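You operate a simulated robot arm through the tools that you are given. There is no shell and no other tool. Be economical: measure what you need, move in short steps, check, and stop when the job is done.

You are at the controls of a simulated two-armed robot. One attempt, no reset.

## Task
Lock off the head, brush its crust away, then flush it.
Fine: the head's red mushroom button in and blue air pipe lever shut while you use the yellow brush; put it back and undo both. Set down upright: yellow brush. Where these are worked on the way, their far stop is far enough and under half their travel is too little: air pipe lever. What is to be rubbed or washed off counts as gone when no trace of it is left.

The check looks at the end state, three seconds after you hand in, the way a careful person would. Anything else that was tipped, shoved, dropped, spilled or broken makes it a failure.

## Robot
Two 7-joint arms with two-finger parallel grippers on one trunk, on a base that drives. Base frame: it is fixed to the floor where the robot stands at the start and does not move with it; the origin is under the middle of the robot, x ahead of it, y to its left, z up. Readings come in mm, degrees, newtons and seconds.
The left shoulder is at the start at [84, 171, 1257], the right one opposite. With the tool pointing down near the work surface each hand reaches from about 400 to 880 mm from the robot's upright axis, wherever it stands, measured 20 degrees to its own side. Places, roughly: air pipe lever [1100, -1200, 800]; colour dial [800, -400, 1300]; filter a handle [200, 500, 800]; filter b handle [0, 900, 800]; heater a dial [100, 600, 1000]; heater b dial [-100, 1100, 1000]; main switch [400, 300, 1200]; mixing head [900, -300, 1600]; pour mode switch [500, 100, 1200]; pump a wheel [0, 600, 400]; pump b wheel [-100, 1100, 400]; red mushroom button [500, 0, 1200]; stirrer a switch [200, 500, 1000]; stirrer b switch [0, 1000, 1000]; time dial [1000, -300, 1300]; valve a lever [200, 600, 700]. Payload 3.43 kg a hand.
The tool frame of a hand sits at the grasp point between the pads (the TCP): z along the fingers, y along the line on which they close. The tips reach 34 mm beyond it. Largest opening 128 mm; finger width 24, thickness 12; the body of the gripper, 48 by 130 mm, starts 96 mm behind the TCP.
Orientation is told as [roll, pitch, yaw] about the base's x, y, z axes, in that order, counted from this pose: with the fingers straight down and closing along the base's y, the tool's x points along the base's -x, its y along +y and its z along -z.

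## Interface
- The arms move only by the tool move_arm. It takes "left_targets", "right_targets" or both (then of equal length, played together; a hand with none holds still); each is a list of rows, each a list of 7 numbers: the shift along the tool's x, y, z in units of 150 mm (1.0 is 150 mm), then the turn, a rotation vector about the tool's x, y, z in units of 60 degrees (1.0 is 60 degrees), then the opening, from 0 (shut) to 1 (fully open). In form: [[tx, ty, tz, rx, ry, rz, jaw], ...]. A call has 1 to 10 rows; each row is the pose to reach, as a shift and turn from the pose commanded when the call began, along the tool's axes at that moment. A call with a number of a shift or a turn outside -1 to 1 is refused whole. Each row takes 0.2 s and may step no farther than 50 mm and 8.6 degrees from the row before; otherwise, or with a gripper value out of range, the whole call is refused. A pose out of reach is approached as far as the arm can. The call stops where the force on the tool passes 90 N (or 10 N more than at its start, if that is more) or the arm is blocked; 0.2 s more then pass. Each finger travels about 153 mm/s and halts on what it meets, pressing with about 31 N; the grip force reading is that of the motor and also rises with nothing between the fingers. The clock runs only during rows and for 0.2 s after the last one: add rows that repeat a pose to give the fingers time. It gives the time, the measured TCP pose, the force on the tool (base axes), the opening and the grip force at its end, in the units of the frame above (readings bear some noise), with the torque about the TCP (base axes, N m) and any sound that the robot's microphone picked up.
- Cameras (640 x 400 px; columns grow to the right, rows downward): "scene" is now at [152.6, 3.1, 1498]; the picture's right is [-0.08, -1.00, 0.00], its down [-0.45, 0.03, -0.89] and it looks along [0.89, -0.07, -0.45] (base axes); focal length 214 px, centre (320, 200). "left" rides on the left gripper at [76, 11, -160] in its tool frame; the picture's right is [-0.15, 0.99, 0.00], its down [-0.88, -0.13, -0.46] and it looks along [-0.45, -0.07, 0.89] (tool axes); focal length 234 px, centre (320, 200). "right" rides on the right gripper at [76, -11, -160] in its tool frame; the picture's right is [0.15, 0.99, 0.00], its down [-0.88, 0.13, -0.46] and it looks along [-0.45, 0.07, 0.89] (tool axes); focal length 234 px, centre (320, 200). There is no depth. A picture from a camera that has moved, and an enlarged one, comes with that camera's place and axes in the base frame and with its lens.
- snapshot(camera): a new picture of that camera. No time passes.
- raise_lower(by): slides the trunk up (or, below 0, down) by that many mm; the arms and the scene camera ride with it, the base frame stays. It gives what a move gives, with no picture.
- drive_base(legs): drives the robot by 1 to 6 legs, each [ahead, left, turn to the left] in mm, mm and degrees, along the robot's own axes; the way and the turn of a leg run together, so that a leg with both is an arc; at most 1500 mm and 180 degrees a leg. The arms and the cameras ride along, it lands a little off, and it stops where it bumps. It gives what a move gives.
- turn_head(pan, tilt): turns the head with the scene camera to pan (to the left, within 86 degrees either way) and tilt (down, from -29 to 69), counted from straight ahead of the robot. It gives what a move gives.
- zoom(camera, box): a new picture of the part [left, top, right, bottom] of that camera's present view, enlarged. No time passes.
- job_done(): hands the job in; it is judged then, once.

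Work in short steps. Places have to be worked out from the pictures, the camera data and where the tool is seen: move nearer, look again, correct. Check each grasp and each placing, and mend what went wrong. You have 120 turns and 108 pictures in all, those below and enlarged ones among them. Open the grippers and draw the arms clear of the work before you hand the job in, unless the task says otherwise; then end with one line.

The tools are called after "Emit:" as a command line: name --argument value ..., lists and objects as JSON in quotes. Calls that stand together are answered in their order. move_arm: Moves the arms, as the interface text tells. Its arguments: {"type":"object","properties":{"left_targets":{"type":"array","items":{"type":"array","items":{"type":"number"}}},"right_targets":{"type":"array","items":{"type":"array","items":{"type":"number"}}}},"required":[]} The other tools are called the same way: raise_lower (by) slides the trunk up or down; drive_base (legs) drives the base; turn_head (pan, tilt) turns the head that bears the scene camera; snapshot (camera) takes a picture; zoom (camera, box) takes an enlarged picture of a part of a camera's view; job_done () hands the job in.

At the start:

```text
clock: 0.0
left_position: [433.4, 49.7, 1448.5]
left_orientation: [0.0, -5.6, -1.2]
left_force: [-0.4, 0.4, -0.3]
left_moment: [-0.04, -0.03, 0.02]
left_gripper_width: 127.9
left_grasp_force: 0.1
right_position: [253.1, -258.3, 1455.7]
right_orientation: [0.0, 0.2, -1.3]
right_force: [-0.7, -0.5, -1.1]
right_moment: [0.02, -0.12, -0.03]
right_gripper_width: 127.9
right_grasp_force: 0.0
trunk travel left (down, up): [-725.0, 215.0]
robot x, y, heading: [7.5, 8.4, -1.4]
head pan, tilt: [-3.3, 26.4]
```

scene: 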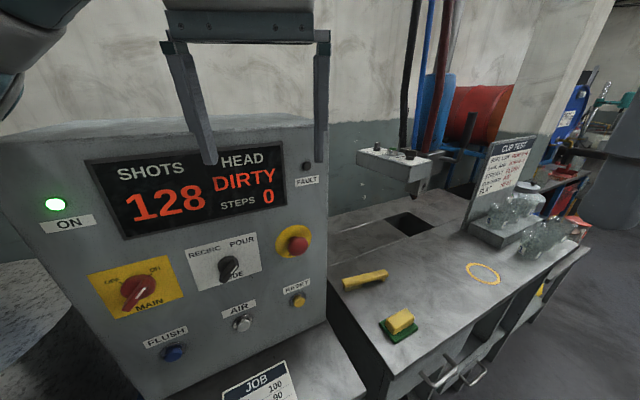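
right: 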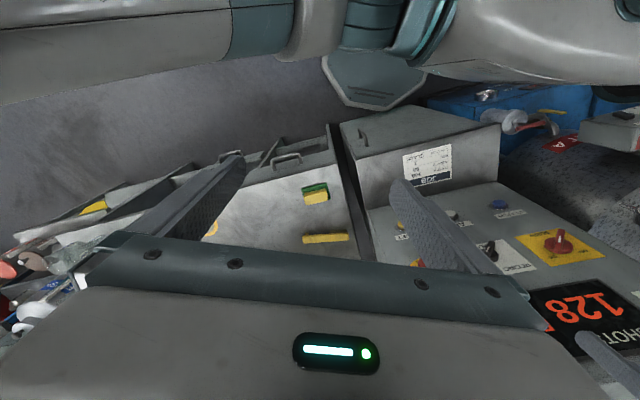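
left: 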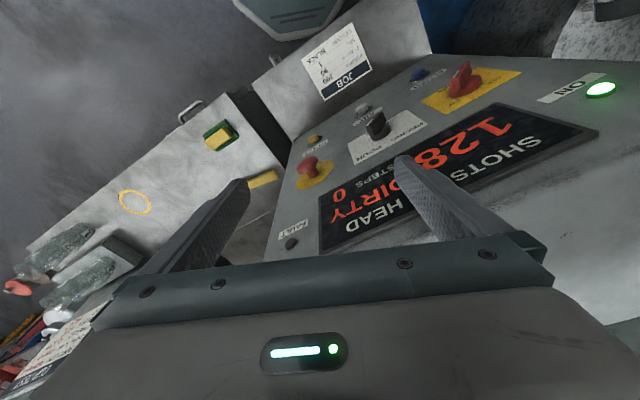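

I'll start by zooming in on the console and the bench, to identify the brush, the head and the lever.

Emit:
zoom --camera "scene" --box '[320, 120, 480, 360]'

Emit:
zoom --camera "scene" --box '[440, 50, 640, 300]'

Emit:
zoom --camera "scene" --box '[20, 120, 330, 400]'

```text
1.67 times, centred on (400, 240) of scene
camera zoom: at [152.6, 3.1, 1498.0], right [-0.08, -1.0, 0.0], down [-0.45, 0.03, -0.89], along [0.89, -0.07, -0.45], focal length 358 px, centre (187, 133)
```

zoom: 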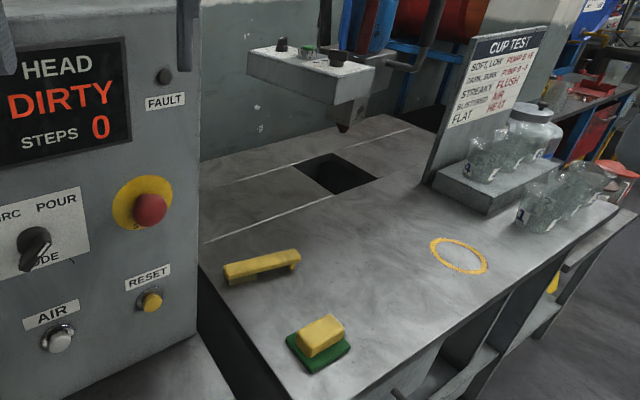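

```text
1.60 times, centred on (540, 175) of scene
camera zoom: at [152.6, 3.1, 1498.0], right [-0.08, -1.0, 0.0], down [-0.45, 0.03, -0.89], along [0.89, -0.07, -0.45], focal length 343 px, centre (-32, 240)
```

zoom: 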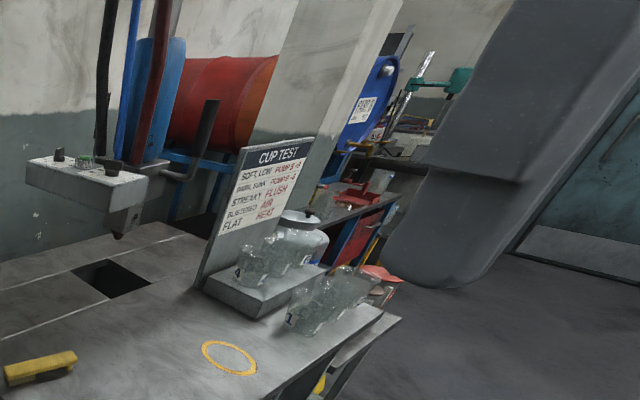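

```text
1.43 times, centred on (175, 260) of scene
camera zoom: at [152.6, 3.1, 1498.0], right [-0.08, -1.0, 0.0], down [-0.45, 0.03, -0.89], along [0.89, -0.07, -0.45], focal length 306 px, centre (527, 114)
```

zoom: 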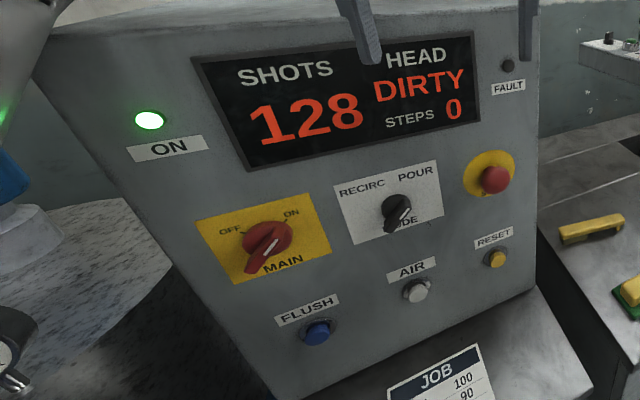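

The brush is the yellow bar with dark bristles; the sponge lies on the green pad. Next I turn the head to look for the air lever.

Emit:
turn_head --pan -42 --tilt 22

Emit:
snapshot --camera "scene"

```text
clock: 1.1
left_position: [431.2, 50.7, 1449.3]
left_orientation: [0.0, -6.8, -1.2]
left_force: [-0.1, 0.2, 0.0]
left_moment: [0.02, 0.02, -0.02]
left_gripper_width: 128.0
left_grasp_force: 0.1
right_position: [257.8, -258.3, 1448.7]
right_orientation: [0.0, 0.2, -1.2]
right_force: [-0.3, -1.2, 0.5]
right_moment: [0.02, 0.0, -0.04]
right_gripper_width: 127.9
right_grasp_force: 0.1
trunk travel left (down, up): [-725.0, 215.0]
robot x, y, heading: [6.5, 10.4, -1.5]
head pan, tilt: [-42.0, 22.0]
```

```text
101 pictures are left
camera scene: at [132.7, -53.7, 1497.9], right [-0.68, -0.73, 0.0], down [-0.28, 0.26, -0.93], along [0.67, -0.63, -0.38], focal length 214 px, centre (320, 200)
```

scene: 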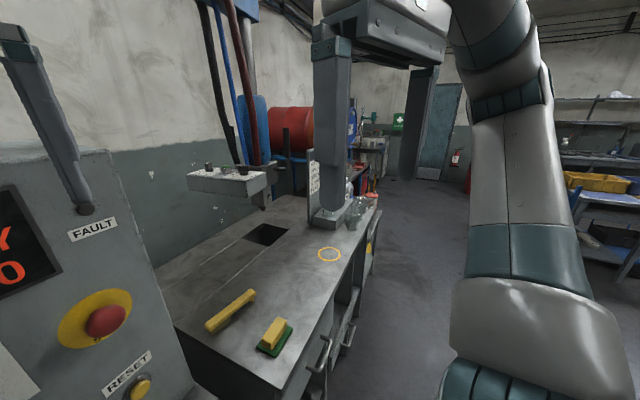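

The button sits around [490, 20, 1235]. I back the base off for room to work with the fingers pointing forward, then turn the head back to the panel.

Emit:
drive_base --legs '[[-220, 0, 0]]'

Emit:
turn_head --pan 0 --tilt 25

Emit:
snapshot --camera "scene"

Emit:
snapshot --camera "left"

```text
clock: 2.3
left_position: [340.0, 39.7, 1445.4]
left_orientation: [0.3, -7.4, -15.3]
left_force: [0.6, -1.4, -0.9]
left_moment: [0.05, 0.07, 0.02]
left_gripper_width: 128.0
left_grasp_force: 0.1
right_position: [98.1, -219.1, 1441.2]
right_orientation: [0.3, 0.0, -15.2]
right_force: [1.0, -0.5, 0.3]
right_moment: [0.07, 0.01, 0.03]
right_gripper_width: 128.1
right_grasp_force: 0.1
trunk travel left (down, up): [-725.0, 215.0]
robot x, y, heading: [-75.0, 103.9, -15.1]
head pan, tilt: [-42.0, 22.0]
stopped in leg 1: the robot was blocked; the commanded pose is now the measured one
```

```text
clock: 3.4
left_position: [337.3, 45.8, 1447.9]
left_orientation: [0.1, -7.6, -15.1]
left_force: [0.1, 0.2, 0.4]
left_moment: [0.03, -0.01, 0.01]
left_gripper_width: 127.8
left_grasp_force: 0.0
right_position: [94.7, -211.9, 1444.1]
right_orientation: [0.1, -0.1, -15.1]
right_force: [0.0, -0.6, 0.3]
right_moment: [0.03, -0.01, -0.02]
right_gripper_width: 128.3
right_grasp_force: 0.0
trunk travel left (down, up): [-725.0, 215.0]
robot x, y, heading: [-70.6, 106.3, -14.9]
head pan, tilt: [0.0, 25.0]
```

```text
100 pictures are left
camera scene: at [65.8, 68.7, 1487.9], right [-0.26, -0.97, 0.0], down [-0.41, 0.11, -0.91], along [0.87, -0.24, -0.42], focal length 214 px, centre (320, 200)
```

scene: 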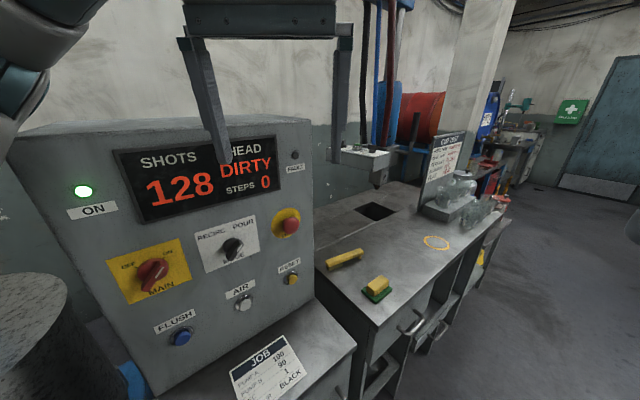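

```text
99 pictures are left
camera left: at [248.1, 80.8, 1596.2], right [0.4, 0.92, 0.02], down [0.75, -0.34, 0.57], along [0.53, -0.21, -0.82], focal length 234 px, centre (320, 200)
```

left: 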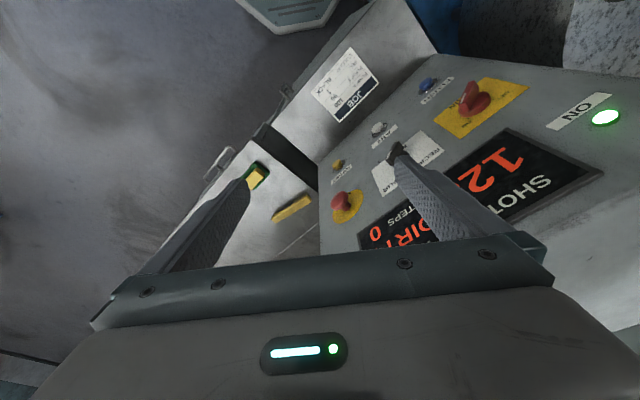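

Reversing bumped something to the rear left, so I'll take a look there before moving clear.

Emit:
turn_head --pan 80 --tilt 40

Emit:
snapshot --camera "scene"

```text
clock: 4.9
left_position: [336.9, 49.1, 1448.0]
left_orientation: [0.1, -7.6, -15.1]
left_force: [0.2, 0.2, -0.2]
left_moment: [0.01, 0.01, 0.01]
left_gripper_width: 128.1
left_grasp_force: 0.1
right_position: [93.6, -210.1, 1444.2]
right_orientation: [0.1, -0.2, -15.2]
right_force: [0.6, -0.5, -0.5]
right_moment: [0.01, -0.03, -0.01]
right_gripper_width: 127.8
right_grasp_force: 0.1
trunk travel left (down, up): [-725.0, 215.0]
robot x, y, heading: [-72.8, 108.1, -15.1]
head pan, tilt: [80.0, 40.0]
```

```text
98 pictures are left
camera scene: at [12.0, 171.8, 1464.8], right [0.91, -0.42, 0.0], down [-0.27, -0.58, -0.77], along [0.33, 0.69, -0.64], focal length 214 px, centre (320, 200)
```

scene: 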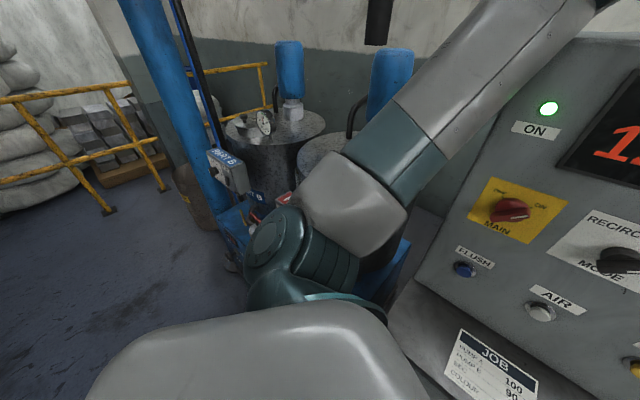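

The left elbow was against the tank rig, and nothing looks knocked over. I move to the right, away from it, and straighten up.

Emit:
drive_base --legs '[[30, -170, 0], [0, 0, 15]]'

Emit:
turn_head --pan 0 --tilt 27

Emit:
snapshot --camera "scene"

```text
clock: 7.3
left_position: [324.4, -17.1, 1449.9]
left_orientation: [0.0, -7.6, -0.1]
left_force: [-0.5, 0.6, 0.7]
left_moment: [-0.01, 0.0, -0.01]
left_gripper_width: 128.0
left_grasp_force: 0.0
right_position: [156.2, -330.5, 1444.1]
right_orientation: [0.3, -0.1, -0.2]
right_force: [0.0, -0.2, -0.1]
right_moment: [0.02, 0.01, 0.0]
right_gripper_width: 127.8
right_grasp_force: 0.1
trunk travel left (down, up): [-725.0, 215.0]
robot x, y, heading: [-83.9, -65.8, 0.0]
head pan, tilt: [80.0, 40.0]
```

```text
clock: 8.8
left_position: [322.9, -15.5, 1448.0]
left_orientation: [0.0, -7.7, -0.2]
left_force: [0.8, 0.0, -0.2]
left_moment: [-0.01, 0.0, -0.01]
left_gripper_width: 128.2
left_grasp_force: 0.0
right_position: [155.8, -327.4, 1445.4]
right_orientation: [0.1, -0.2, -0.2]
right_force: [-0.4, 0.4, 0.1]
right_moment: [-0.01, 0.02, 0.0]
right_gripper_width: 128.0
right_grasp_force: 0.0
trunk travel left (down, up): [-725.0, 215.0]
robot x, y, heading: [-88.5, -63.8, -0.1]
head pan, tilt: [0.0, 27.0]
```

```text
97 pictures are left
camera scene: at [54.5, -63.5, 1484.8], right [0.0, -1.0, 0.0], down [-0.45, 0.0, -0.89], along [0.89, 0.0, -0.45], focal length 214 px, centre (320, 200)
```

scene: 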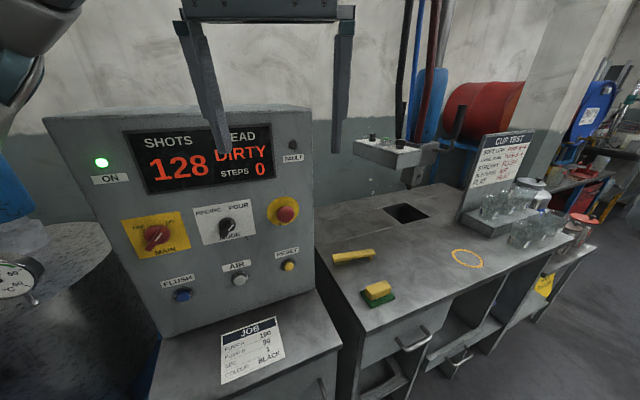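

Triangulation puts the mushroom's face near [505, 20, 1222] on a vertical panel facing me. I close the left hand and swing its fingers forward.

Emit:
move_arm --left_targets '[[0, 0, 0.08, 0, -0.125, 0, 0.6], [0, 0, 0.16, 0, -0.25, 0, 0.3], [0, 0, 0.24, 0, -0.375, 0, 0], [0, 0, 0.32, 0, -0.5, 0, 0], [0, 0, 0.4, 0, -0.625, 0, 0], [0, 0, 0.48, 0, -0.75, 0, 0], [0, 0, 0.56, 0, -0.875, 0, 0], [0, 0, 0.64, 0, -1, 0, 0]]'

```text
clock: 10.6
left_position: [337.4, -22.2, 1358.2]
left_orientation: [0.3, -67.8, -0.2]
left_force: [0.1, 0.4, 0.2]
left_moment: [0.0, -0.03, -0.03]
left_gripper_width: 0.0
left_grasp_force: 30.7
left hand out of reach, approached as far as the arm can: row 8
right_position: [155.2, -329.2, 1444.5]
right_orientation: [0.1, -0.3, -0.3]
right_force: [-0.3, 0.2, 0.4]
right_moment: [0.03, -0.02, 0.02]
right_gripper_width: 127.8
right_grasp_force: 0.1
trunk travel left (down, up): [-725.0, 215.0]
robot x, y, heading: [-89.0, -66.1, -0.2]
head pan, tilt: [0.0, 27.0]
```

Nearly there, though a bit close to the trunk. Next I move out and down to stand in front of the button and level the fingers.

Emit:
move_arm --left_targets '[[0.18, 0.07, 0.17, 0, -0.05, 0, 0], [0.35, 0.14, 0.33, 0, -0.12, 0, 0], [0.53, 0.21, 0.45, 0, -0.2, 0, 0], [0.706, 0.28, 0.5, 0, -0.28, 0, 0], [0.706, 0.28, 0.5, 0, -0.33, 0, 0]]'

Emit:
snapshot --camera "left"

Emit:
snapshot --camera "scene"

```text
clock: 11.8
left_position: [430.1, -58.5, 1233.5]
left_orientation: [2.0, -87.5, -2.0]
left_force: [0.3, 0.0, 0.4]
left_moment: [0.02, 0.02, -0.01]
left_gripper_width: 0.3
left_grasp_force: 31.0
left hand out of reach, approached as far as the arm can: row 1, 2, 3, 4, 5
right_position: [156.0, -330.1, 1444.1]
right_orientation: [0.2, -0.2, -0.2]
right_force: [-0.3, -0.9, 0.5]
right_moment: [0.02, 0.01, -0.01]
right_gripper_width: 128.0
right_grasp_force: 0.0
trunk travel left (down, up): [-725.0, 215.0]
robot x, y, heading: [-86.3, -63.2, -0.0]
head pan, tilt: [0.0, 27.0]
```

```text
96 pictures are left
camera left: at [267.5, -46.8, 1165.3], right [0.01, 0.99, 0.15], down [-0.42, -0.13, 0.9], along [0.91, -0.07, 0.41], focal length 234 px, centre (320, 200)
```

left: 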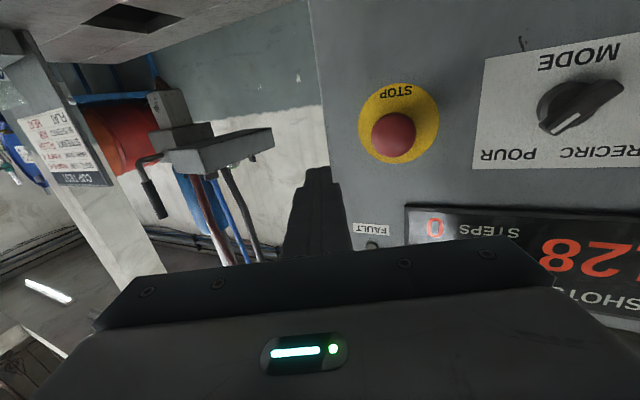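

```text
95 pictures are left
camera scene: at [53.2, -65.2, 1485.0], right [0.0, -1.0, 0.0], down [-0.45, 0.0, -0.89], along [0.89, 0.0, -0.45], focal length 214 px, centre (320, 200)
```

scene: 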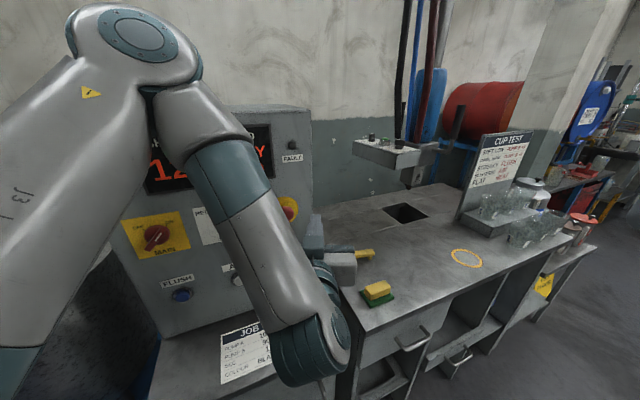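

The arm is cramped. I check the floor to the right before backing the base off further.

Emit:
turn_head --pan -86 --tilt 45

Emit:
snapshot --camera "scene"

Emit:
turn_head --pan 86 --tilt 45

Emit:
snapshot --camera "scene"

```text
clock: 13.4
left_position: [430.6, -57.0, 1233.4]
left_orientation: [1.2, -87.5, -1.3]
left_force: [0.0, 0.8, 0.0]
left_moment: [0.02, 0.02, -0.01]
left_gripper_width: 0.0
left_grasp_force: 31.1
right_position: [155.1, -329.1, 1444.9]
right_orientation: [0.1, -0.2, -0.2]
right_force: [-0.5, 0.0, 0.1]
right_moment: [0.03, -0.01, 0.01]
right_gripper_width: 128.0
right_grasp_force: 0.1
trunk travel left (down, up): [-725.0, 215.0]
robot x, y, heading: [-85.1, -63.7, -0.0]
head pan, tilt: [-85.9, 45.0]
```

```text
94 pictures are left
camera scene: at [-31.4, -144.7, 1457.5], right [-1.0, -0.07, 0.0], down [-0.05, 0.71, -0.71], along [0.05, -0.71, -0.71], focal length 214 px, centre (320, 200)
```

scene: 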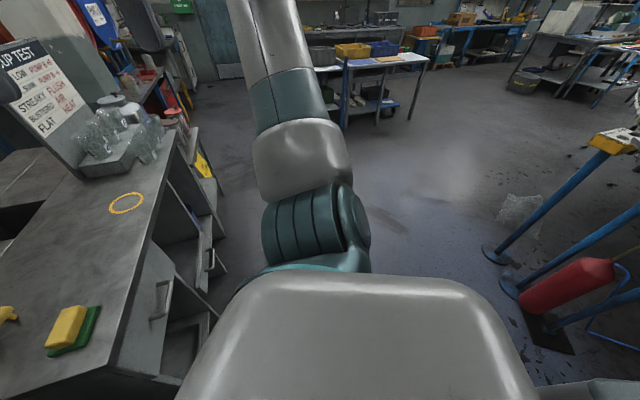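

```text
clock: 16.0
left_position: [430.8, -57.0, 1232.8]
left_orientation: [1.1, -87.4, -1.1]
left_force: [-0.4, -0.7, 0.6]
left_moment: [-0.01, -0.01, -0.04]
left_gripper_width: 0.2
left_grasp_force: 31.0
right_position: [155.6, -328.2, 1443.5]
right_orientation: [0.0, -0.2, -0.3]
right_force: [-0.1, 0.8, -0.2]
right_moment: [-0.02, 0.02, -0.01]
right_gripper_width: 127.9
right_grasp_force: 0.0
trunk travel left (down, up): [-725.0, 215.0]
robot x, y, heading: [-84.3, -61.6, -0.0]
head pan, tilt: [85.9, 45.0]
```

```text
93 pictures are left
camera scene: at [-31.0, 17.7, 1457.5], right [1.0, -0.07, 0.0], down [-0.05, -0.71, -0.71], along [0.05, 0.71, -0.71], focal length 214 px, centre (320, 200)
```

scene: 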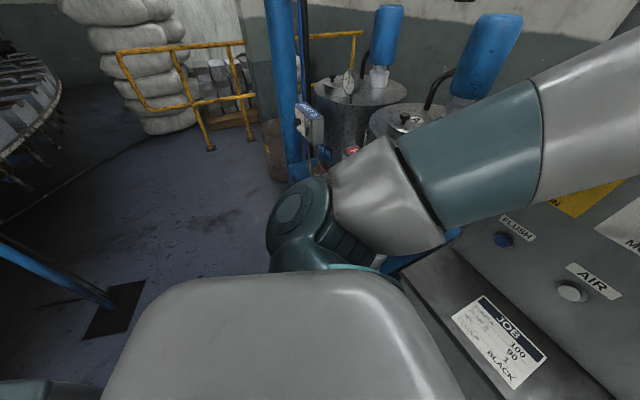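

The floor behind is clear down to the carousel legs about 1.3 m back. I shift right and back.

Emit:
drive_base --legs '[[0, -100, 0], [-170, 0, 0]]'

Emit:
turn_head --pan 10 --tilt 25

```text
clock: 18.2
left_position: [262.7, -152.9, 1232.5]
left_orientation: [0.3, -87.3, -0.2]
left_force: [1.0, 0.6, -0.7]
left_moment: [0.03, 0.03, -0.01]
left_gripper_width: 0.0
left_grasp_force: 31.3
right_position: [-10.2, -425.1, 1444.2]
right_orientation: [0.1, 0.0, 0.1]
right_force: [0.3, 0.2, -0.1]
right_moment: [-0.03, -0.02, 0.01]
right_gripper_width: 128.0
right_grasp_force: 0.0
trunk travel left (down, up): [-725.0, 215.0]
robot x, y, heading: [-257.7, -164.3, -0.1]
head pan, tilt: [85.9, 45.0]
```

```text
clock: 19.7
left_position: [261.3, -154.3, 1233.3]
left_orientation: [1.2, -87.4, -1.1]
left_force: [-0.3, -0.6, 0.3]
left_moment: [0.01, 0.0, 0.0]
left_gripper_width: 0.0
left_grasp_force: 31.6
right_position: [-12.1, -426.9, 1445.9]
right_orientation: [0.1, -0.2, 0.2]
right_force: [0.0, -0.4, 0.0]
right_moment: [0.04, -0.05, 0.03]
right_gripper_width: 127.9
right_grasp_force: 0.1
trunk travel left (down, up): [-725.0, 215.0]
robot x, y, heading: [-259.5, -165.5, 0.1]
head pan, tilt: [10.0, 25.0]
```

Now I move the left hand across to line up with the button.

Emit:
move_arm --left_targets '[[0.01, 0.2, 0.14, 0, 0, 0, 0], [0.02, 0.4, 0.28, 0, 0, 0, 0], [0.03, 0.6, 0.42, 0, 0, 0, 0], [0.04, 0.8, 0.56, 0, 0, 0, 0], [0.05, 1, 0.7, 0, 0, 0, 0]]'

Emit:
snapshot --camera "left"

Emit:
snapshot --camera "scene"

```text
clock: 20.9
left_position: [361.0, -19.3, 1231.2]
left_orientation: [3.2, -87.2, -2.5]
left_force: [-0.4, 0.0, 0.3]
left_moment: [0.01, -0.01, 0.01]
left_gripper_width: 0.3
left_grasp_force: 30.7
left hand out of reach, approached as far as the arm can: row 1, 2, 3, 5
right_position: [-14.8, -429.6, 1444.8]
right_orientation: [0.2, -0.3, 0.0]
right_force: [-0.2, -0.8, 0.1]
right_moment: [0.03, -0.04, 0.02]
right_gripper_width: 128.0
right_grasp_force: 0.0
trunk travel left (down, up): [-725.0, 215.0]
robot x, y, heading: [-255.1, -163.3, 0.2]
head pan, tilt: [10.0, 25.0]
```

```text
92 pictures are left
camera left: at [197.0, -10.8, 1162.6], right [0.0, 0.99, 0.15], down [-0.41, -0.14, 0.9], along [0.91, -0.06, 0.41], focal length 234 px, centre (320, 200)
```

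left: 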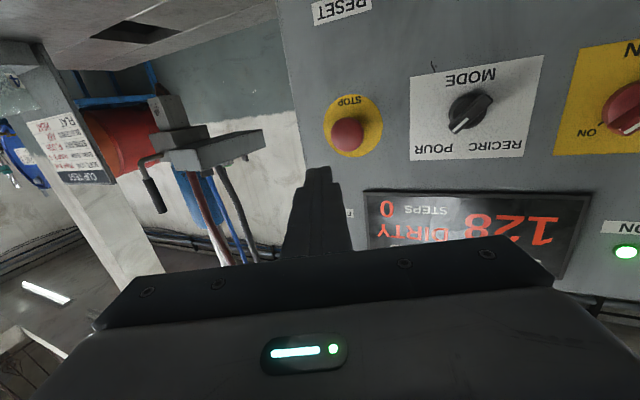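

```text
91 pictures are left
camera scene: at [-118.1, -148.8, 1488.2], right [0.18, -0.98, 0.0], down [-0.42, -0.07, -0.91], along [0.89, 0.16, -0.42], focal length 214 px, centre (320, 200)
```

scene: 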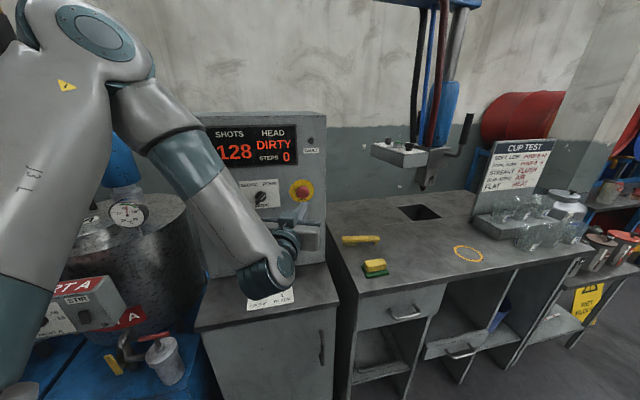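

The left camera confirms the button at y≈17, z≈1217. I line the fingers up with it and stop just short.

Emit:
move_arm --left_targets '[[0.05, 0.13, 0.13, 0, 0, 0, 0], [0.1, 0.25, 0.27, 0, 0, 0, 0], [0.1, 0.25, 0.4, 0, 0, 0, 0], [0.1, 0.25, 0.4, 0, 0, 0, 0]]'

Emit:
snapshot --camera "left"

```text
clock: 21.9
left_position: [413.3, -13.1, 1236.5]
left_orientation: [1.8, -86.4, -0.3]
left_force: [0.5, -0.4, -0.3]
left_moment: [-0.01, -0.02, -0.01]
left_gripper_width: 0.0
left_grasp_force: 31.1
left hand out of reach, approached as far as the arm can: row 1, 2, 3, 4
right_position: [-14.8, -427.1, 1444.6]
right_orientation: [0.1, -0.2, 0.2]
right_force: [0.9, 1.0, -0.1]
right_moment: [0.01, -0.01, 0.0]
right_gripper_width: 127.9
right_grasp_force: 0.0
trunk travel left (down, up): [-725.0, 215.0]
robot x, y, heading: [-256.9, -163.7, 0.4]
head pan, tilt: [10.0, 25.0]
```

```text
90 pictures are left
camera left: at [249.3, -7.8, 1170.8], right [-0.02, 0.99, 0.15], down [-0.4, -0.14, 0.91], along [0.92, -0.04, 0.39], focal length 234 px, centre (320, 200)
```

left: 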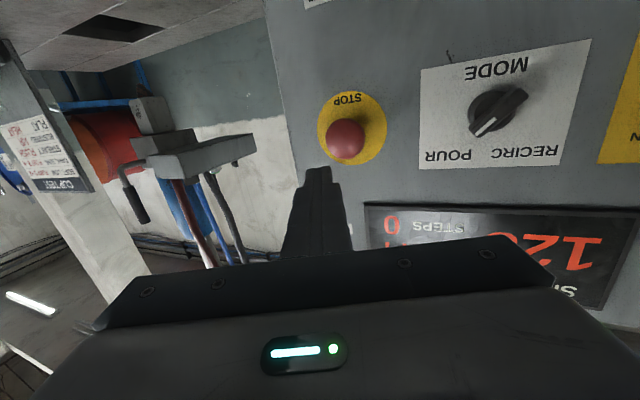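

The left arm is at a joint limit sideways, so I use the base and trunk for the last offset: 30 mm left, 20 mm down.

Emit:
drive_base --legs '[[0, 30, 0]]'

Emit:
raise_lower --by -20

Emit:
snapshot --camera "left"

```text
clock: 22.8
left_position: [413.4, 8.1, 1237.3]
left_orientation: [7.3, -86.3, -5.8]
left_force: [0.4, -0.8, -0.1]
left_moment: [-0.01, 0.0, 0.08]
left_gripper_width: 0.1
left_grasp_force: 31.0
right_position: [-13.7, -405.1, 1442.7]
right_orientation: [0.4, -0.2, -0.1]
right_force: [0.7, -0.8, 0.3]
right_moment: [0.11, 0.03, 0.01]
right_gripper_width: 128.0
right_grasp_force: 0.2
trunk travel left (down, up): [-725.0, 215.0]
robot x, y, heading: [-256.2, -137.7, 0.1]
head pan, tilt: [10.0, 25.0]
```

```text
clock: 23.4
left_position: [413.0, 13.1, 1216.2]
left_orientation: [2.6, -86.4, -1.3]
left_force: [0.3, -0.3, -0.8]
left_moment: [0.0, 0.04, 0.04]
left_gripper_width: 0.2
left_grasp_force: 30.9
right_position: [-14.2, -398.6, 1424.5]
right_orientation: [0.2, 0.0, 0.0]
right_force: [-0.6, -1.0, -0.4]
right_moment: [0.04, 0.01, 0.03]
right_gripper_width: 128.1
right_grasp_force: 0.0
trunk travel left (down, up): [-705.0, 235.0]
robot x, y, heading: [-260.3, -134.4, 0.0]
head pan, tilt: [10.0, 25.0]
```

```text
89 pictures are left
camera left: at [249.3, 19.4, 1150.9], right [-0.02, 0.99, 0.15], down [-0.4, -0.14, 0.91], along [0.92, -0.04, 0.39], focal length 234 px, centre (320, 200)
```

left: 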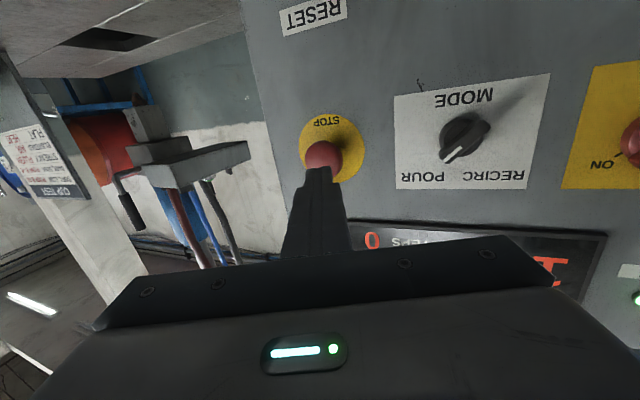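

The projected path of the tip lands on the mushroom's centre. I push forward in small rows.

Emit:
move_arm --left_targets '[[0, 0, 0.1, 0, 0, 0, 0], [0, 0, 0.2, 0, 0, 0, 0], [0, 0, 0.3, 0, 0, 0, 0], [0, 0, 0.36, 0, 0, 0, 0], [0, 0, 0.42, 0, 0, 0, 0], [0, 0, 0.48, 0, 0, 0, 0], [0, 0, 0.54, 0, 0, 0, 0], [0, 0, 0.58, 0, 0, 0, 0]]'

Emit:
snapshot --camera "left"

```text
clock: 25.2
left_position: [480.6, 10.5, 1219.0]
left_orientation: [2.3, -85.8, -0.5]
left_force: [-84.1, 10.9, -20.7]
left_moment: [-0.17, 0.97, 1.32]
left_gripper_width: 0.0
left_grasp_force: 30.6
left hand out of reach, approached as far as the arm can: row 3, 4, 5, 6, 7, 8
right_position: [-28.2, -394.1, 1427.4]
right_orientation: [0.0, -0.8, 0.1]
right_force: [0.5, 0.3, 0.0]
right_moment: [-0.02, -0.02, -0.02]
right_gripper_width: 127.9
right_grasp_force: 0.1
trunk travel left (down, up): [-705.0, 235.0]
robot x, y, heading: [-261.3, -131.2, -0.0]
head pan, tilt: [10.0, 25.0]
```

```text
88 pictures are left
camera left: at [316.0, 15.4, 1155.1], right [-0.02, 0.99, 0.15], down [-0.39, -0.15, 0.91], along [0.92, -0.04, 0.38], focal length 234 px, centre (320, 200)
```

left: 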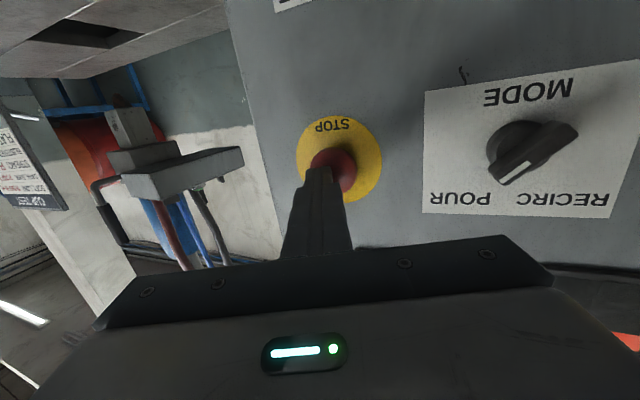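

84 N pressing at tip x≈514. I back off and look at whether the button stayed in.

Emit:
move_arm --left_targets '[[0, 0, -0.1, 0, 0, 0, 0], [0, 0, -0.3, 0, 0, 0, 0], [0, 0, -0.6, 0, 0, 0, 0]]'

Emit:
snapshot --camera "left"

Emit:
snapshot --camera "scene"

```text
clock: 26.0
left_position: [404.9, 8.9, 1225.2]
left_orientation: [-0.6, -86.8, 2.1]
left_force: [-1.1, 0.9, -1.3]
left_moment: [-0.01, -0.02, -0.01]
left_gripper_width: 0.0
left_grasp_force: 31.2
right_position: [-15.6, -395.6, 1425.4]
right_orientation: [0.0, -0.3, 0.1]
right_force: [0.0, 0.8, 0.4]
right_moment: [-0.02, -0.06, 0.03]
right_gripper_width: 128.2
right_grasp_force: 0.1
trunk travel left (down, up): [-705.0, 235.0]
robot x, y, heading: [-258.4, -135.8, -0.0]
head pan, tilt: [10.0, 25.0]
```

```text
87 pictures are left
camera left: at [242.0, 14.7, 1159.8], right [-0.02, 0.99, 0.15], down [-0.4, -0.14, 0.9], along [0.92, -0.04, 0.4], focal length 234 px, centre (320, 200)
```

left: 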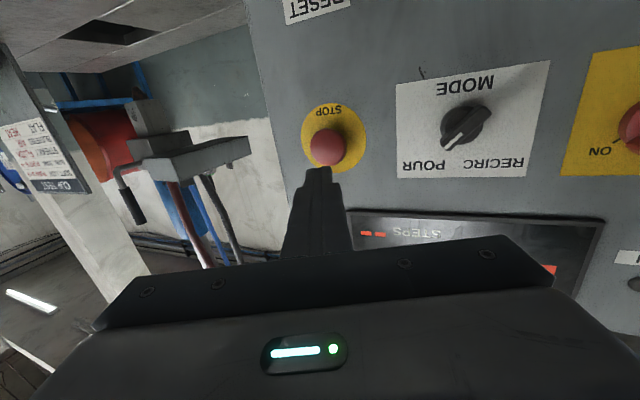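

```text
86 pictures are left
camera scene: at [-119.7, -114.5, 1468.6], right [0.17, -0.98, 0.0], down [-0.41, -0.08, -0.91], along [0.89, 0.16, -0.42], focal length 214 px, centre (320, 200)
```

scene: 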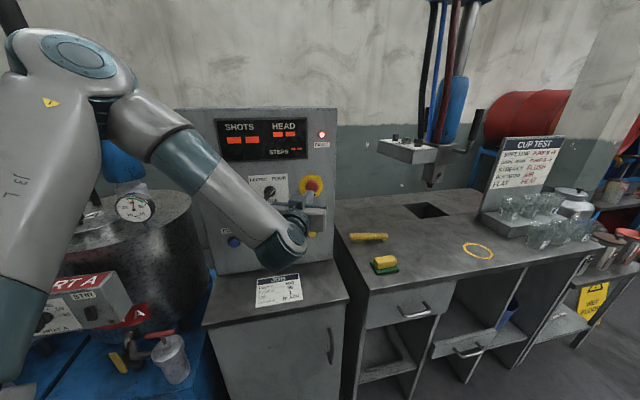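

The panel reads "--" with the fault lamp lit, so the mushroom is in. I drive to the right to find the air lever.

Emit:
drive_base --legs '[[0, -750, 0]]'

Emit:
turn_head --pan -12 --tilt 22

Emit:
snapshot --camera "scene"

```text
clock: 30.1
left_position: [410.2, -735.0, 1222.4]
left_orientation: [2.0, -86.3, 0.0]
left_force: [-0.3, 0.5, 0.6]
left_moment: [-0.01, 0.02, -0.02]
left_gripper_width: 0.1
left_grasp_force: 31.0
right_position: [-8.7, -1141.3, 1425.4]
right_orientation: [0.1, -0.1, 0.4]
right_force: [0.7, -0.4, -0.4]
right_moment: [0.0, 0.01, 0.01]
right_gripper_width: 128.0
right_grasp_force: 0.0
trunk travel left (down, up): [-705.0, 235.0]
robot x, y, heading: [-255.4, -883.7, 0.3]
head pan, tilt: [10.0, 25.0]
```

```text
clock: 30.9
left_position: [410.9, -734.9, 1223.6]
left_orientation: [2.2, -86.4, -0.3]
left_force: [0.7, -0.2, -0.5]
left_moment: [0.01, 0.01, -0.02]
left_gripper_width: 0.0
left_grasp_force: 31.2
right_position: [-7.0, -1142.2, 1425.2]
right_orientation: [0.0, -0.1, 0.4]
right_force: [1.5, 0.1, -0.3]
right_moment: [-0.03, -0.01, 0.0]
right_gripper_width: 127.9
right_grasp_force: 0.1
trunk travel left (down, up): [-705.0, 235.0]
robot x, y, heading: [-252.9, -879.0, 0.9]
head pan, tilt: [-12.0, 22.0]
```

```text
85 pictures are left
camera scene: at [-112.9, -897.8, 1472.9], right [-0.2, -0.98, 0.0], down [-0.37, 0.07, -0.93], along [0.91, -0.18, -0.37], focal length 214 px, centre (320, 200)
```

scene: 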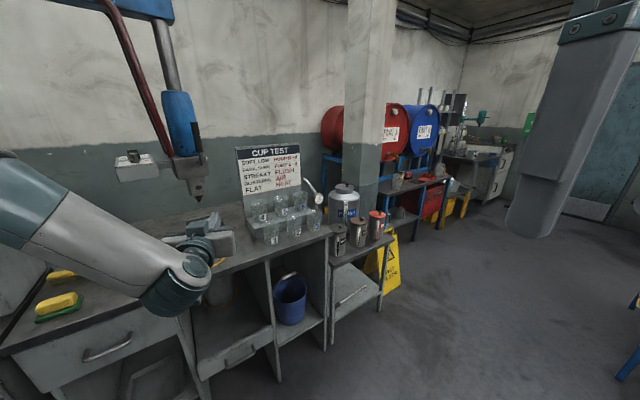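

The lever should be around pixel (328, 224); I zoom there.

Emit:
zoom --camera "scene" --box '[220, 140, 420, 310]'

Emit:
zoom --camera "scene" --box '[90, 100, 250, 240]'

```text
2.35 times, centred on (320, 225) of scene
camera zoom: at [-112.9, -897.8, 1472.9], right [-0.2, -0.98, 0.0], down [-0.37, 0.07, -0.93], along [0.91, -0.18, -0.37], focal length 505 px, centre (320, 141)
```

zoom: 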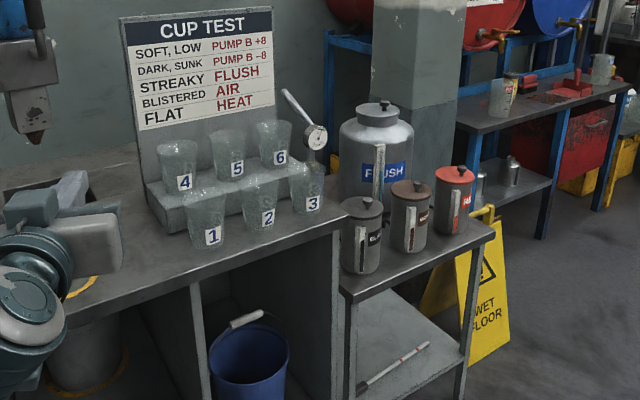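

```text
2.86 times, centred on (170, 170) of scene
camera zoom: at [-112.9, -897.8, 1472.9], right [-0.2, -0.98, 0.0], down [-0.37, 0.07, -0.93], along [0.91, -0.18, -0.37], focal length 613 px, centre (749, 286)
```

zoom: 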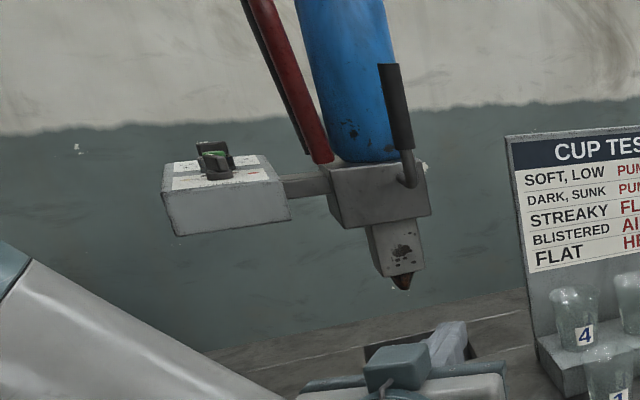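

The crusted nozzle is visible, and by the bench end there's something with a gauge. I drive further right for a better angle on the area behind the cans.

Emit:
drive_base --legs '[[0, -750, 0], [250, 0, 10]]'

Emit:
turn_head --pan 10 --tilt 25

Emit:
snapshot --camera "scene"

```text
clock: 36.4
left_position: [626.7, -1327.3, 1224.8]
left_orientation: [2.4, -86.5, 10.2]
left_force: [-0.5, 1.4, -0.2]
left_moment: [0.02, 0.03, -0.01]
left_gripper_width: 0.1
left_grasp_force: 31.2
right_position: [291.4, -1804.7, 1424.9]
right_orientation: [0.2, -0.2, 11.1]
right_force: [0.4, 0.3, -1.6]
right_moment: [0.03, -0.01, 0.03]
right_gripper_width: 128.0
right_grasp_force: 0.0
trunk travel left (down, up): [-705.0, 235.0]
robot x, y, heading: [4.3, -1596.6, 11.1]
head pan, tilt: [-12.0, 22.0]
```

```text
clock: 37.2
left_position: [628.2, -1326.9, 1222.6]
left_orientation: [2.1, -86.3, 10.5]
left_force: [0.6, -0.7, 0.9]
left_moment: [0.03, -0.02, 0.02]
left_gripper_width: 0.2
left_grasp_force: 31.0
right_position: [292.3, -1804.5, 1424.8]
right_orientation: [0.2, -0.1, 11.2]
right_force: [-0.6, 0.6, -1.6]
right_moment: [0.0, -0.03, 0.02]
right_gripper_width: 128.0
right_grasp_force: 0.0
trunk travel left (down, up): [-705.0, 235.0]
robot x, y, heading: [5.5, -1594.6, 11.2]
head pan, tilt: [10.0, 25.0]
```

```text
82 pictures are left
camera scene: at [137.3, -1548.8, 1468.0], right [0.36, -0.93, 0.0], down [-0.39, -0.15, -0.91], along [0.85, 0.33, -0.42], focal length 214 px, centre (320, 200)
```

scene: 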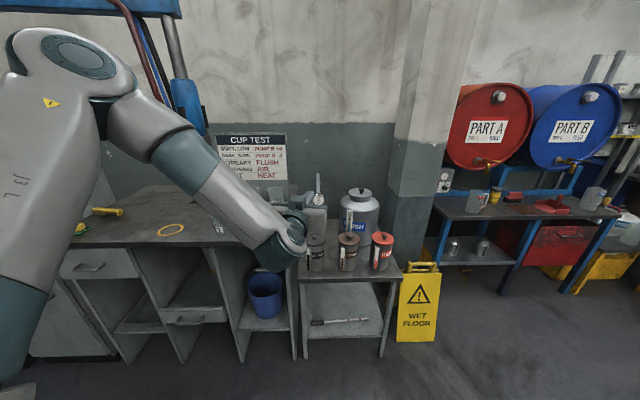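

I see an upright with a lever by the bench end; zooming in there.

Emit:
zoom --camera "scene" --box '[270, 150, 410, 290]'

```text
2.86 times, centred on (340, 220) of scene
camera zoom: at [137.3, -1548.8, 1468.0], right [0.36, -0.93, 0.0], down [-0.39, -0.15, -0.91], along [0.85, 0.33, -0.42], focal length 613 px, centre (263, 143)
```

zoom: 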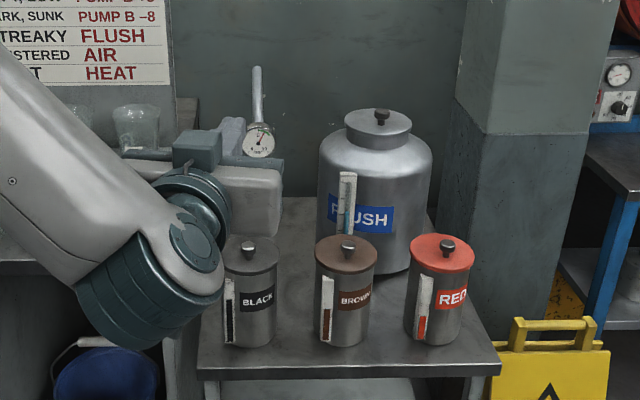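

My own left arm blocks the view, so I rotate the base left and look right.

Emit:
drive_base --legs '[[0, 0, 28]]'

Emit:
turn_head --pan -20 --tilt 25

Emit:
zoom --camera "scene" --box '[200, 120, 440, 280]'

```text
clock: 39.0
left_position: [425.0, -1060.8, 1223.2]
left_orientation: [2.3, -86.3, 38.6]
left_force: [1.4, -1.1, -0.3]
left_moment: [0.02, 0.01, -0.02]
left_gripper_width: 0.0
left_grasp_force: 31.4
right_position: [358.2, -1640.7, 1424.7]
right_orientation: [0.3, -0.2, 39.5]
right_force: [0.8, -0.6, -0.3]
right_moment: [0.06, 0.03, -0.03]
right_gripper_width: 128.1
right_grasp_force: 0.0
trunk travel left (down, up): [-705.0, 235.0]
robot x, y, heading: [1.5, -1590.5, 39.6]
head pan, tilt: [10.0, 25.0]
```

```text
clock: 40.0
left_position: [424.8, -1061.2, 1223.3]
left_orientation: [2.4, -86.3, 38.7]
left_force: [0.3, -0.7, -0.5]
left_moment: [0.02, -0.02, -0.01]
left_gripper_width: 0.0
left_grasp_force: 30.8
right_position: [357.2, -1641.4, 1424.2]
right_orientation: [0.1, -0.2, 39.4]
right_force: [-0.2, -0.1, 0.3]
right_moment: [-0.01, 0.01, 0.02]
right_gripper_width: 128.1
right_grasp_force: 0.0
trunk travel left (down, up): [-705.0, 235.0]
robot x, y, heading: [1.3, -1593.4, 39.5]
head pan, tilt: [-20.0, 25.0]
```

```text
2.50 times, centred on (320, 200) of scene
camera zoom: at [127.6, -1529.0, 1468.1], right [0.34, -0.94, 0.0], down [-0.4, -0.14, -0.91], along [0.85, 0.3, -0.42], focal length 536 px, centre (320, 200)
```

zoom: 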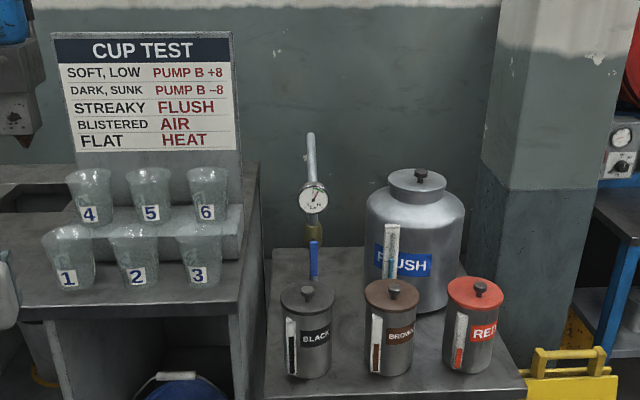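

Found it: a vertical pipe with gauge, brass valve and a blue lever hanging down. I zoom in more.

Emit:
zoom --camera "scene" --box '[290, 160, 350, 250]'

```text
4.44 times, centred on (320, 205) of scene
camera zoom: at [127.6, -1529.0, 1468.1], right [0.34, -0.94, 0.0], down [-0.4, -0.14, -0.91], along [0.85, 0.3, -0.42], focal length 953 px, centre (320, 178)
```

zoom: 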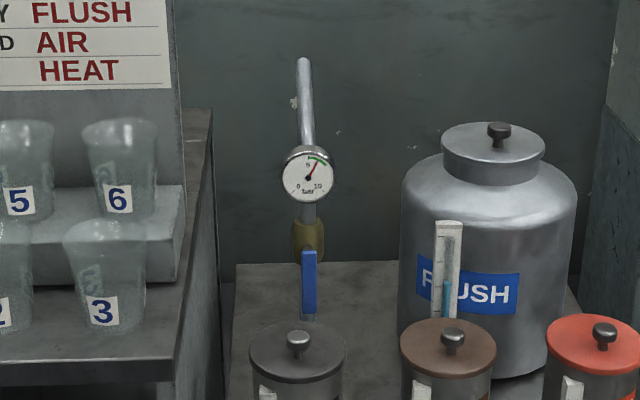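

The valve is at about [1165, -1148, 846], with its lever hanging roughly 100 mm down. Before driving in, I fold the left hand up and back so it cannot hit the sign.

Emit:
move_arm --left_targets '[[-0.12, 0, -0.12, 0, 0.12, 0, 0], [-0.24, 0, -0.24, 0, 0.24, 0, 0], [-0.36, 0, -0.36, 0, 0.36, 0, 0], [-0.48, 0, -0.48, 0, 0.48, 0, 0], [-0.6, 0, -0.6, 0, 0.6, 0, 0], [-0.72, 0, -0.72, 0, 0.74, 0, 0], [-0.84, 0, -0.84, 0, 0.86, 0, 0], [-1, 0, -1, 0, 1, 0, 0]]'

Emit:
turn_head --pan -10 --tilt 30

Emit:
snapshot --camera "scene"

```text
clock: 41.8
left_position: [319.1, -1152.9, 1381.7]
left_orientation: [0.2, -26.2, 40.9]
left_force: [0.3, 0.2, -0.6]
left_moment: [0.01, 0.0, -0.02]
left_gripper_width: 0.1
left_grasp_force: 30.3
right_position: [357.8, -1641.3, 1424.2]
right_orientation: [0.3, -0.2, 39.5]
right_force: [0.4, -1.0, -0.8]
right_moment: [0.02, 0.01, -0.01]
right_gripper_width: 128.1
right_grasp_force: 0.1
trunk travel left (down, up): [-705.0, 235.0]
robot x, y, heading: [2.9, -1594.0, 39.3]
head pan, tilt: [-20.0, 25.0]
```

```text
clock: 42.5
left_position: [319.2, -1152.2, 1381.9]
left_orientation: [0.1, -26.4, 40.9]
left_force: [0.1, -0.5, 0.2]
left_moment: [0.02, -0.01, 0.0]
left_gripper_width: 0.1
left_grasp_force: 30.1
right_position: [357.9, -1641.7, 1424.8]
right_orientation: [0.1, -0.3, 39.6]
right_force: [0.4, 0.1, 0.3]
right_moment: [0.01, 0.01, 0.0]
right_gripper_width: 127.6
right_grasp_force: 0.1
trunk travel left (down, up): [-705.0, 235.0]
robot x, y, heading: [3.9, -1593.7, 39.7]
head pan, tilt: [-10.0, 30.0]
```

```text
78 pictures are left
camera scene: at [119.4, -1515.1, 1460.1], right [0.49, -0.87, 0.0], down [-0.43, -0.25, -0.87], along [0.75, 0.43, -0.5], focal length 214 px, centre (320, 200)
```

scene: 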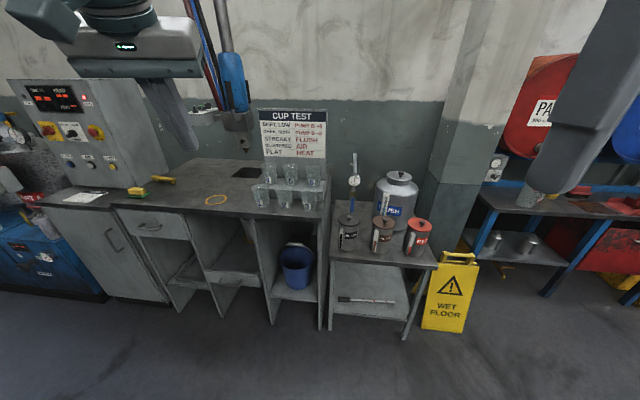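

Trolley top is ~660 high and bench top ~900. I drive to face the valve squarely: robot at about (330, -1147), heading 20.

Emit:
drive_base --legs '[[525, 145, 0], [0, 0, -20]]'

Emit:
raise_lower --by -120

Emit:
turn_head --pan -5 --tilt 35

Emit:
snapshot --camera "scene"

```text
clock: 46.7
left_position: [753.8, -832.1, 1383.5]
left_orientation: [0.1, -26.4, 21.6]
left_force: [0.2, -0.2, -1.1]
left_moment: [0.01, -0.02, -0.01]
left_gripper_width: 0.0
left_grasp_force: 31.1
right_position: [628.2, -1305.8, 1424.8]
right_orientation: [0.1, -0.1, 20.3]
right_force: [-0.4, -0.5, -0.3]
right_moment: [0.0, 0.0, -0.01]
right_gripper_width: 128.1
right_grasp_force: 0.1
trunk travel left (down, up): [-705.0, 235.0]
robot x, y, heading: [309.6, -1141.3, 20.2]
head pan, tilt: [-10.0, 30.0]
```

```text
clock: 48.2
left_position: [754.0, -831.4, 1263.2]
left_orientation: [0.1, -26.3, 21.8]
left_force: [-0.1, 1.1, 0.4]
left_moment: [0.02, 0.01, 0.01]
left_gripper_width: 0.0
left_grasp_force: 31.1
right_position: [630.0, -1306.4, 1305.2]
right_orientation: [0.1, -0.2, 20.3]
right_force: [-0.1, 0.6, -0.1]
right_moment: [0.03, -0.01, 0.04]
right_gripper_width: 128.0
right_grasp_force: 0.0
trunk travel left (down, up): [-585.0, 355.0]
robot x, y, heading: [311.5, -1144.3, 20.8]
head pan, tilt: [-10.0, 30.0]
```

```text
clock: 48.9
left_position: [753.9, -832.8, 1261.8]
left_orientation: [0.0, -26.4, 21.7]
left_force: [-0.7, -0.2, -1.2]
left_moment: [0.0, 0.0, -0.03]
left_gripper_width: 0.0
left_grasp_force: 30.8
right_position: [629.0, -1306.7, 1304.0]
right_orientation: [0.1, -0.3, 20.3]
right_force: [0.0, -0.9, -0.5]
right_moment: [0.0, -0.01, -0.03]
right_gripper_width: 127.9
right_grasp_force: 0.2
trunk travel left (down, up): [-585.0, 355.0]
robot x, y, heading: [313.9, -1142.9, 20.1]
head pan, tilt: [-5.0, 35.0]
```

```text
77 pictures are left
camera scene: at [441.6, -1102.0, 1332.3], right [0.26, -0.96, 0.0], down [-0.55, -0.15, -0.82], along [0.79, 0.22, -0.57], focal length 214 px, centre (320, 200)
```

scene: 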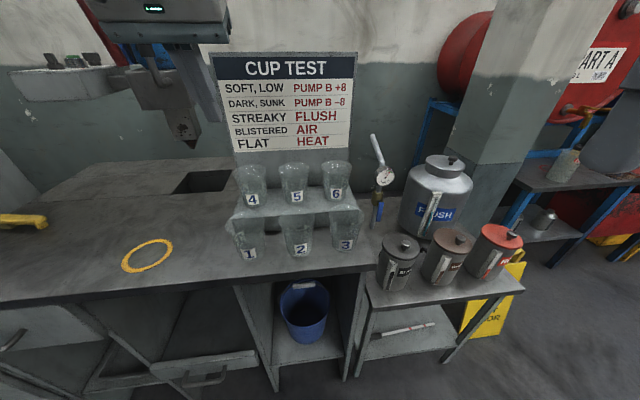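

Good view; zoom on the valve.

Emit:
zoom --camera "scene" --box '[330, 120, 490, 280]'

Emit:
snapshot --camera "right"

```text
2.50 times, centred on (410, 200) of scene
camera zoom: at [441.6, -1102.0, 1332.3], right [0.26, -0.96, 0.0], down [-0.55, -0.15, -0.82], along [0.79, 0.22, -0.57], focal length 536 px, centre (95, 200)
```

zoom: 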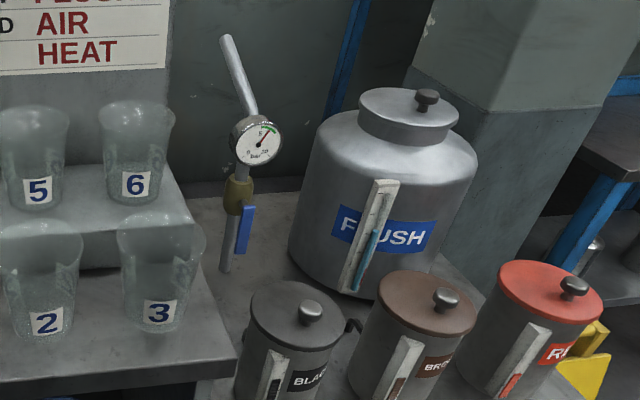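

```text
75 pictures are left
camera right: at [561.7, -1343.0, 1463.6], right [-0.48, 0.88, 0.0], down [0.78, 0.43, 0.46], along [0.4, 0.22, -0.89], focal length 234 px, centre (320, 200)
```

right: 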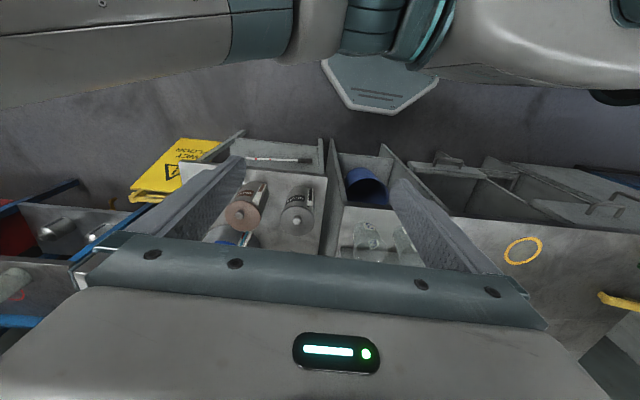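

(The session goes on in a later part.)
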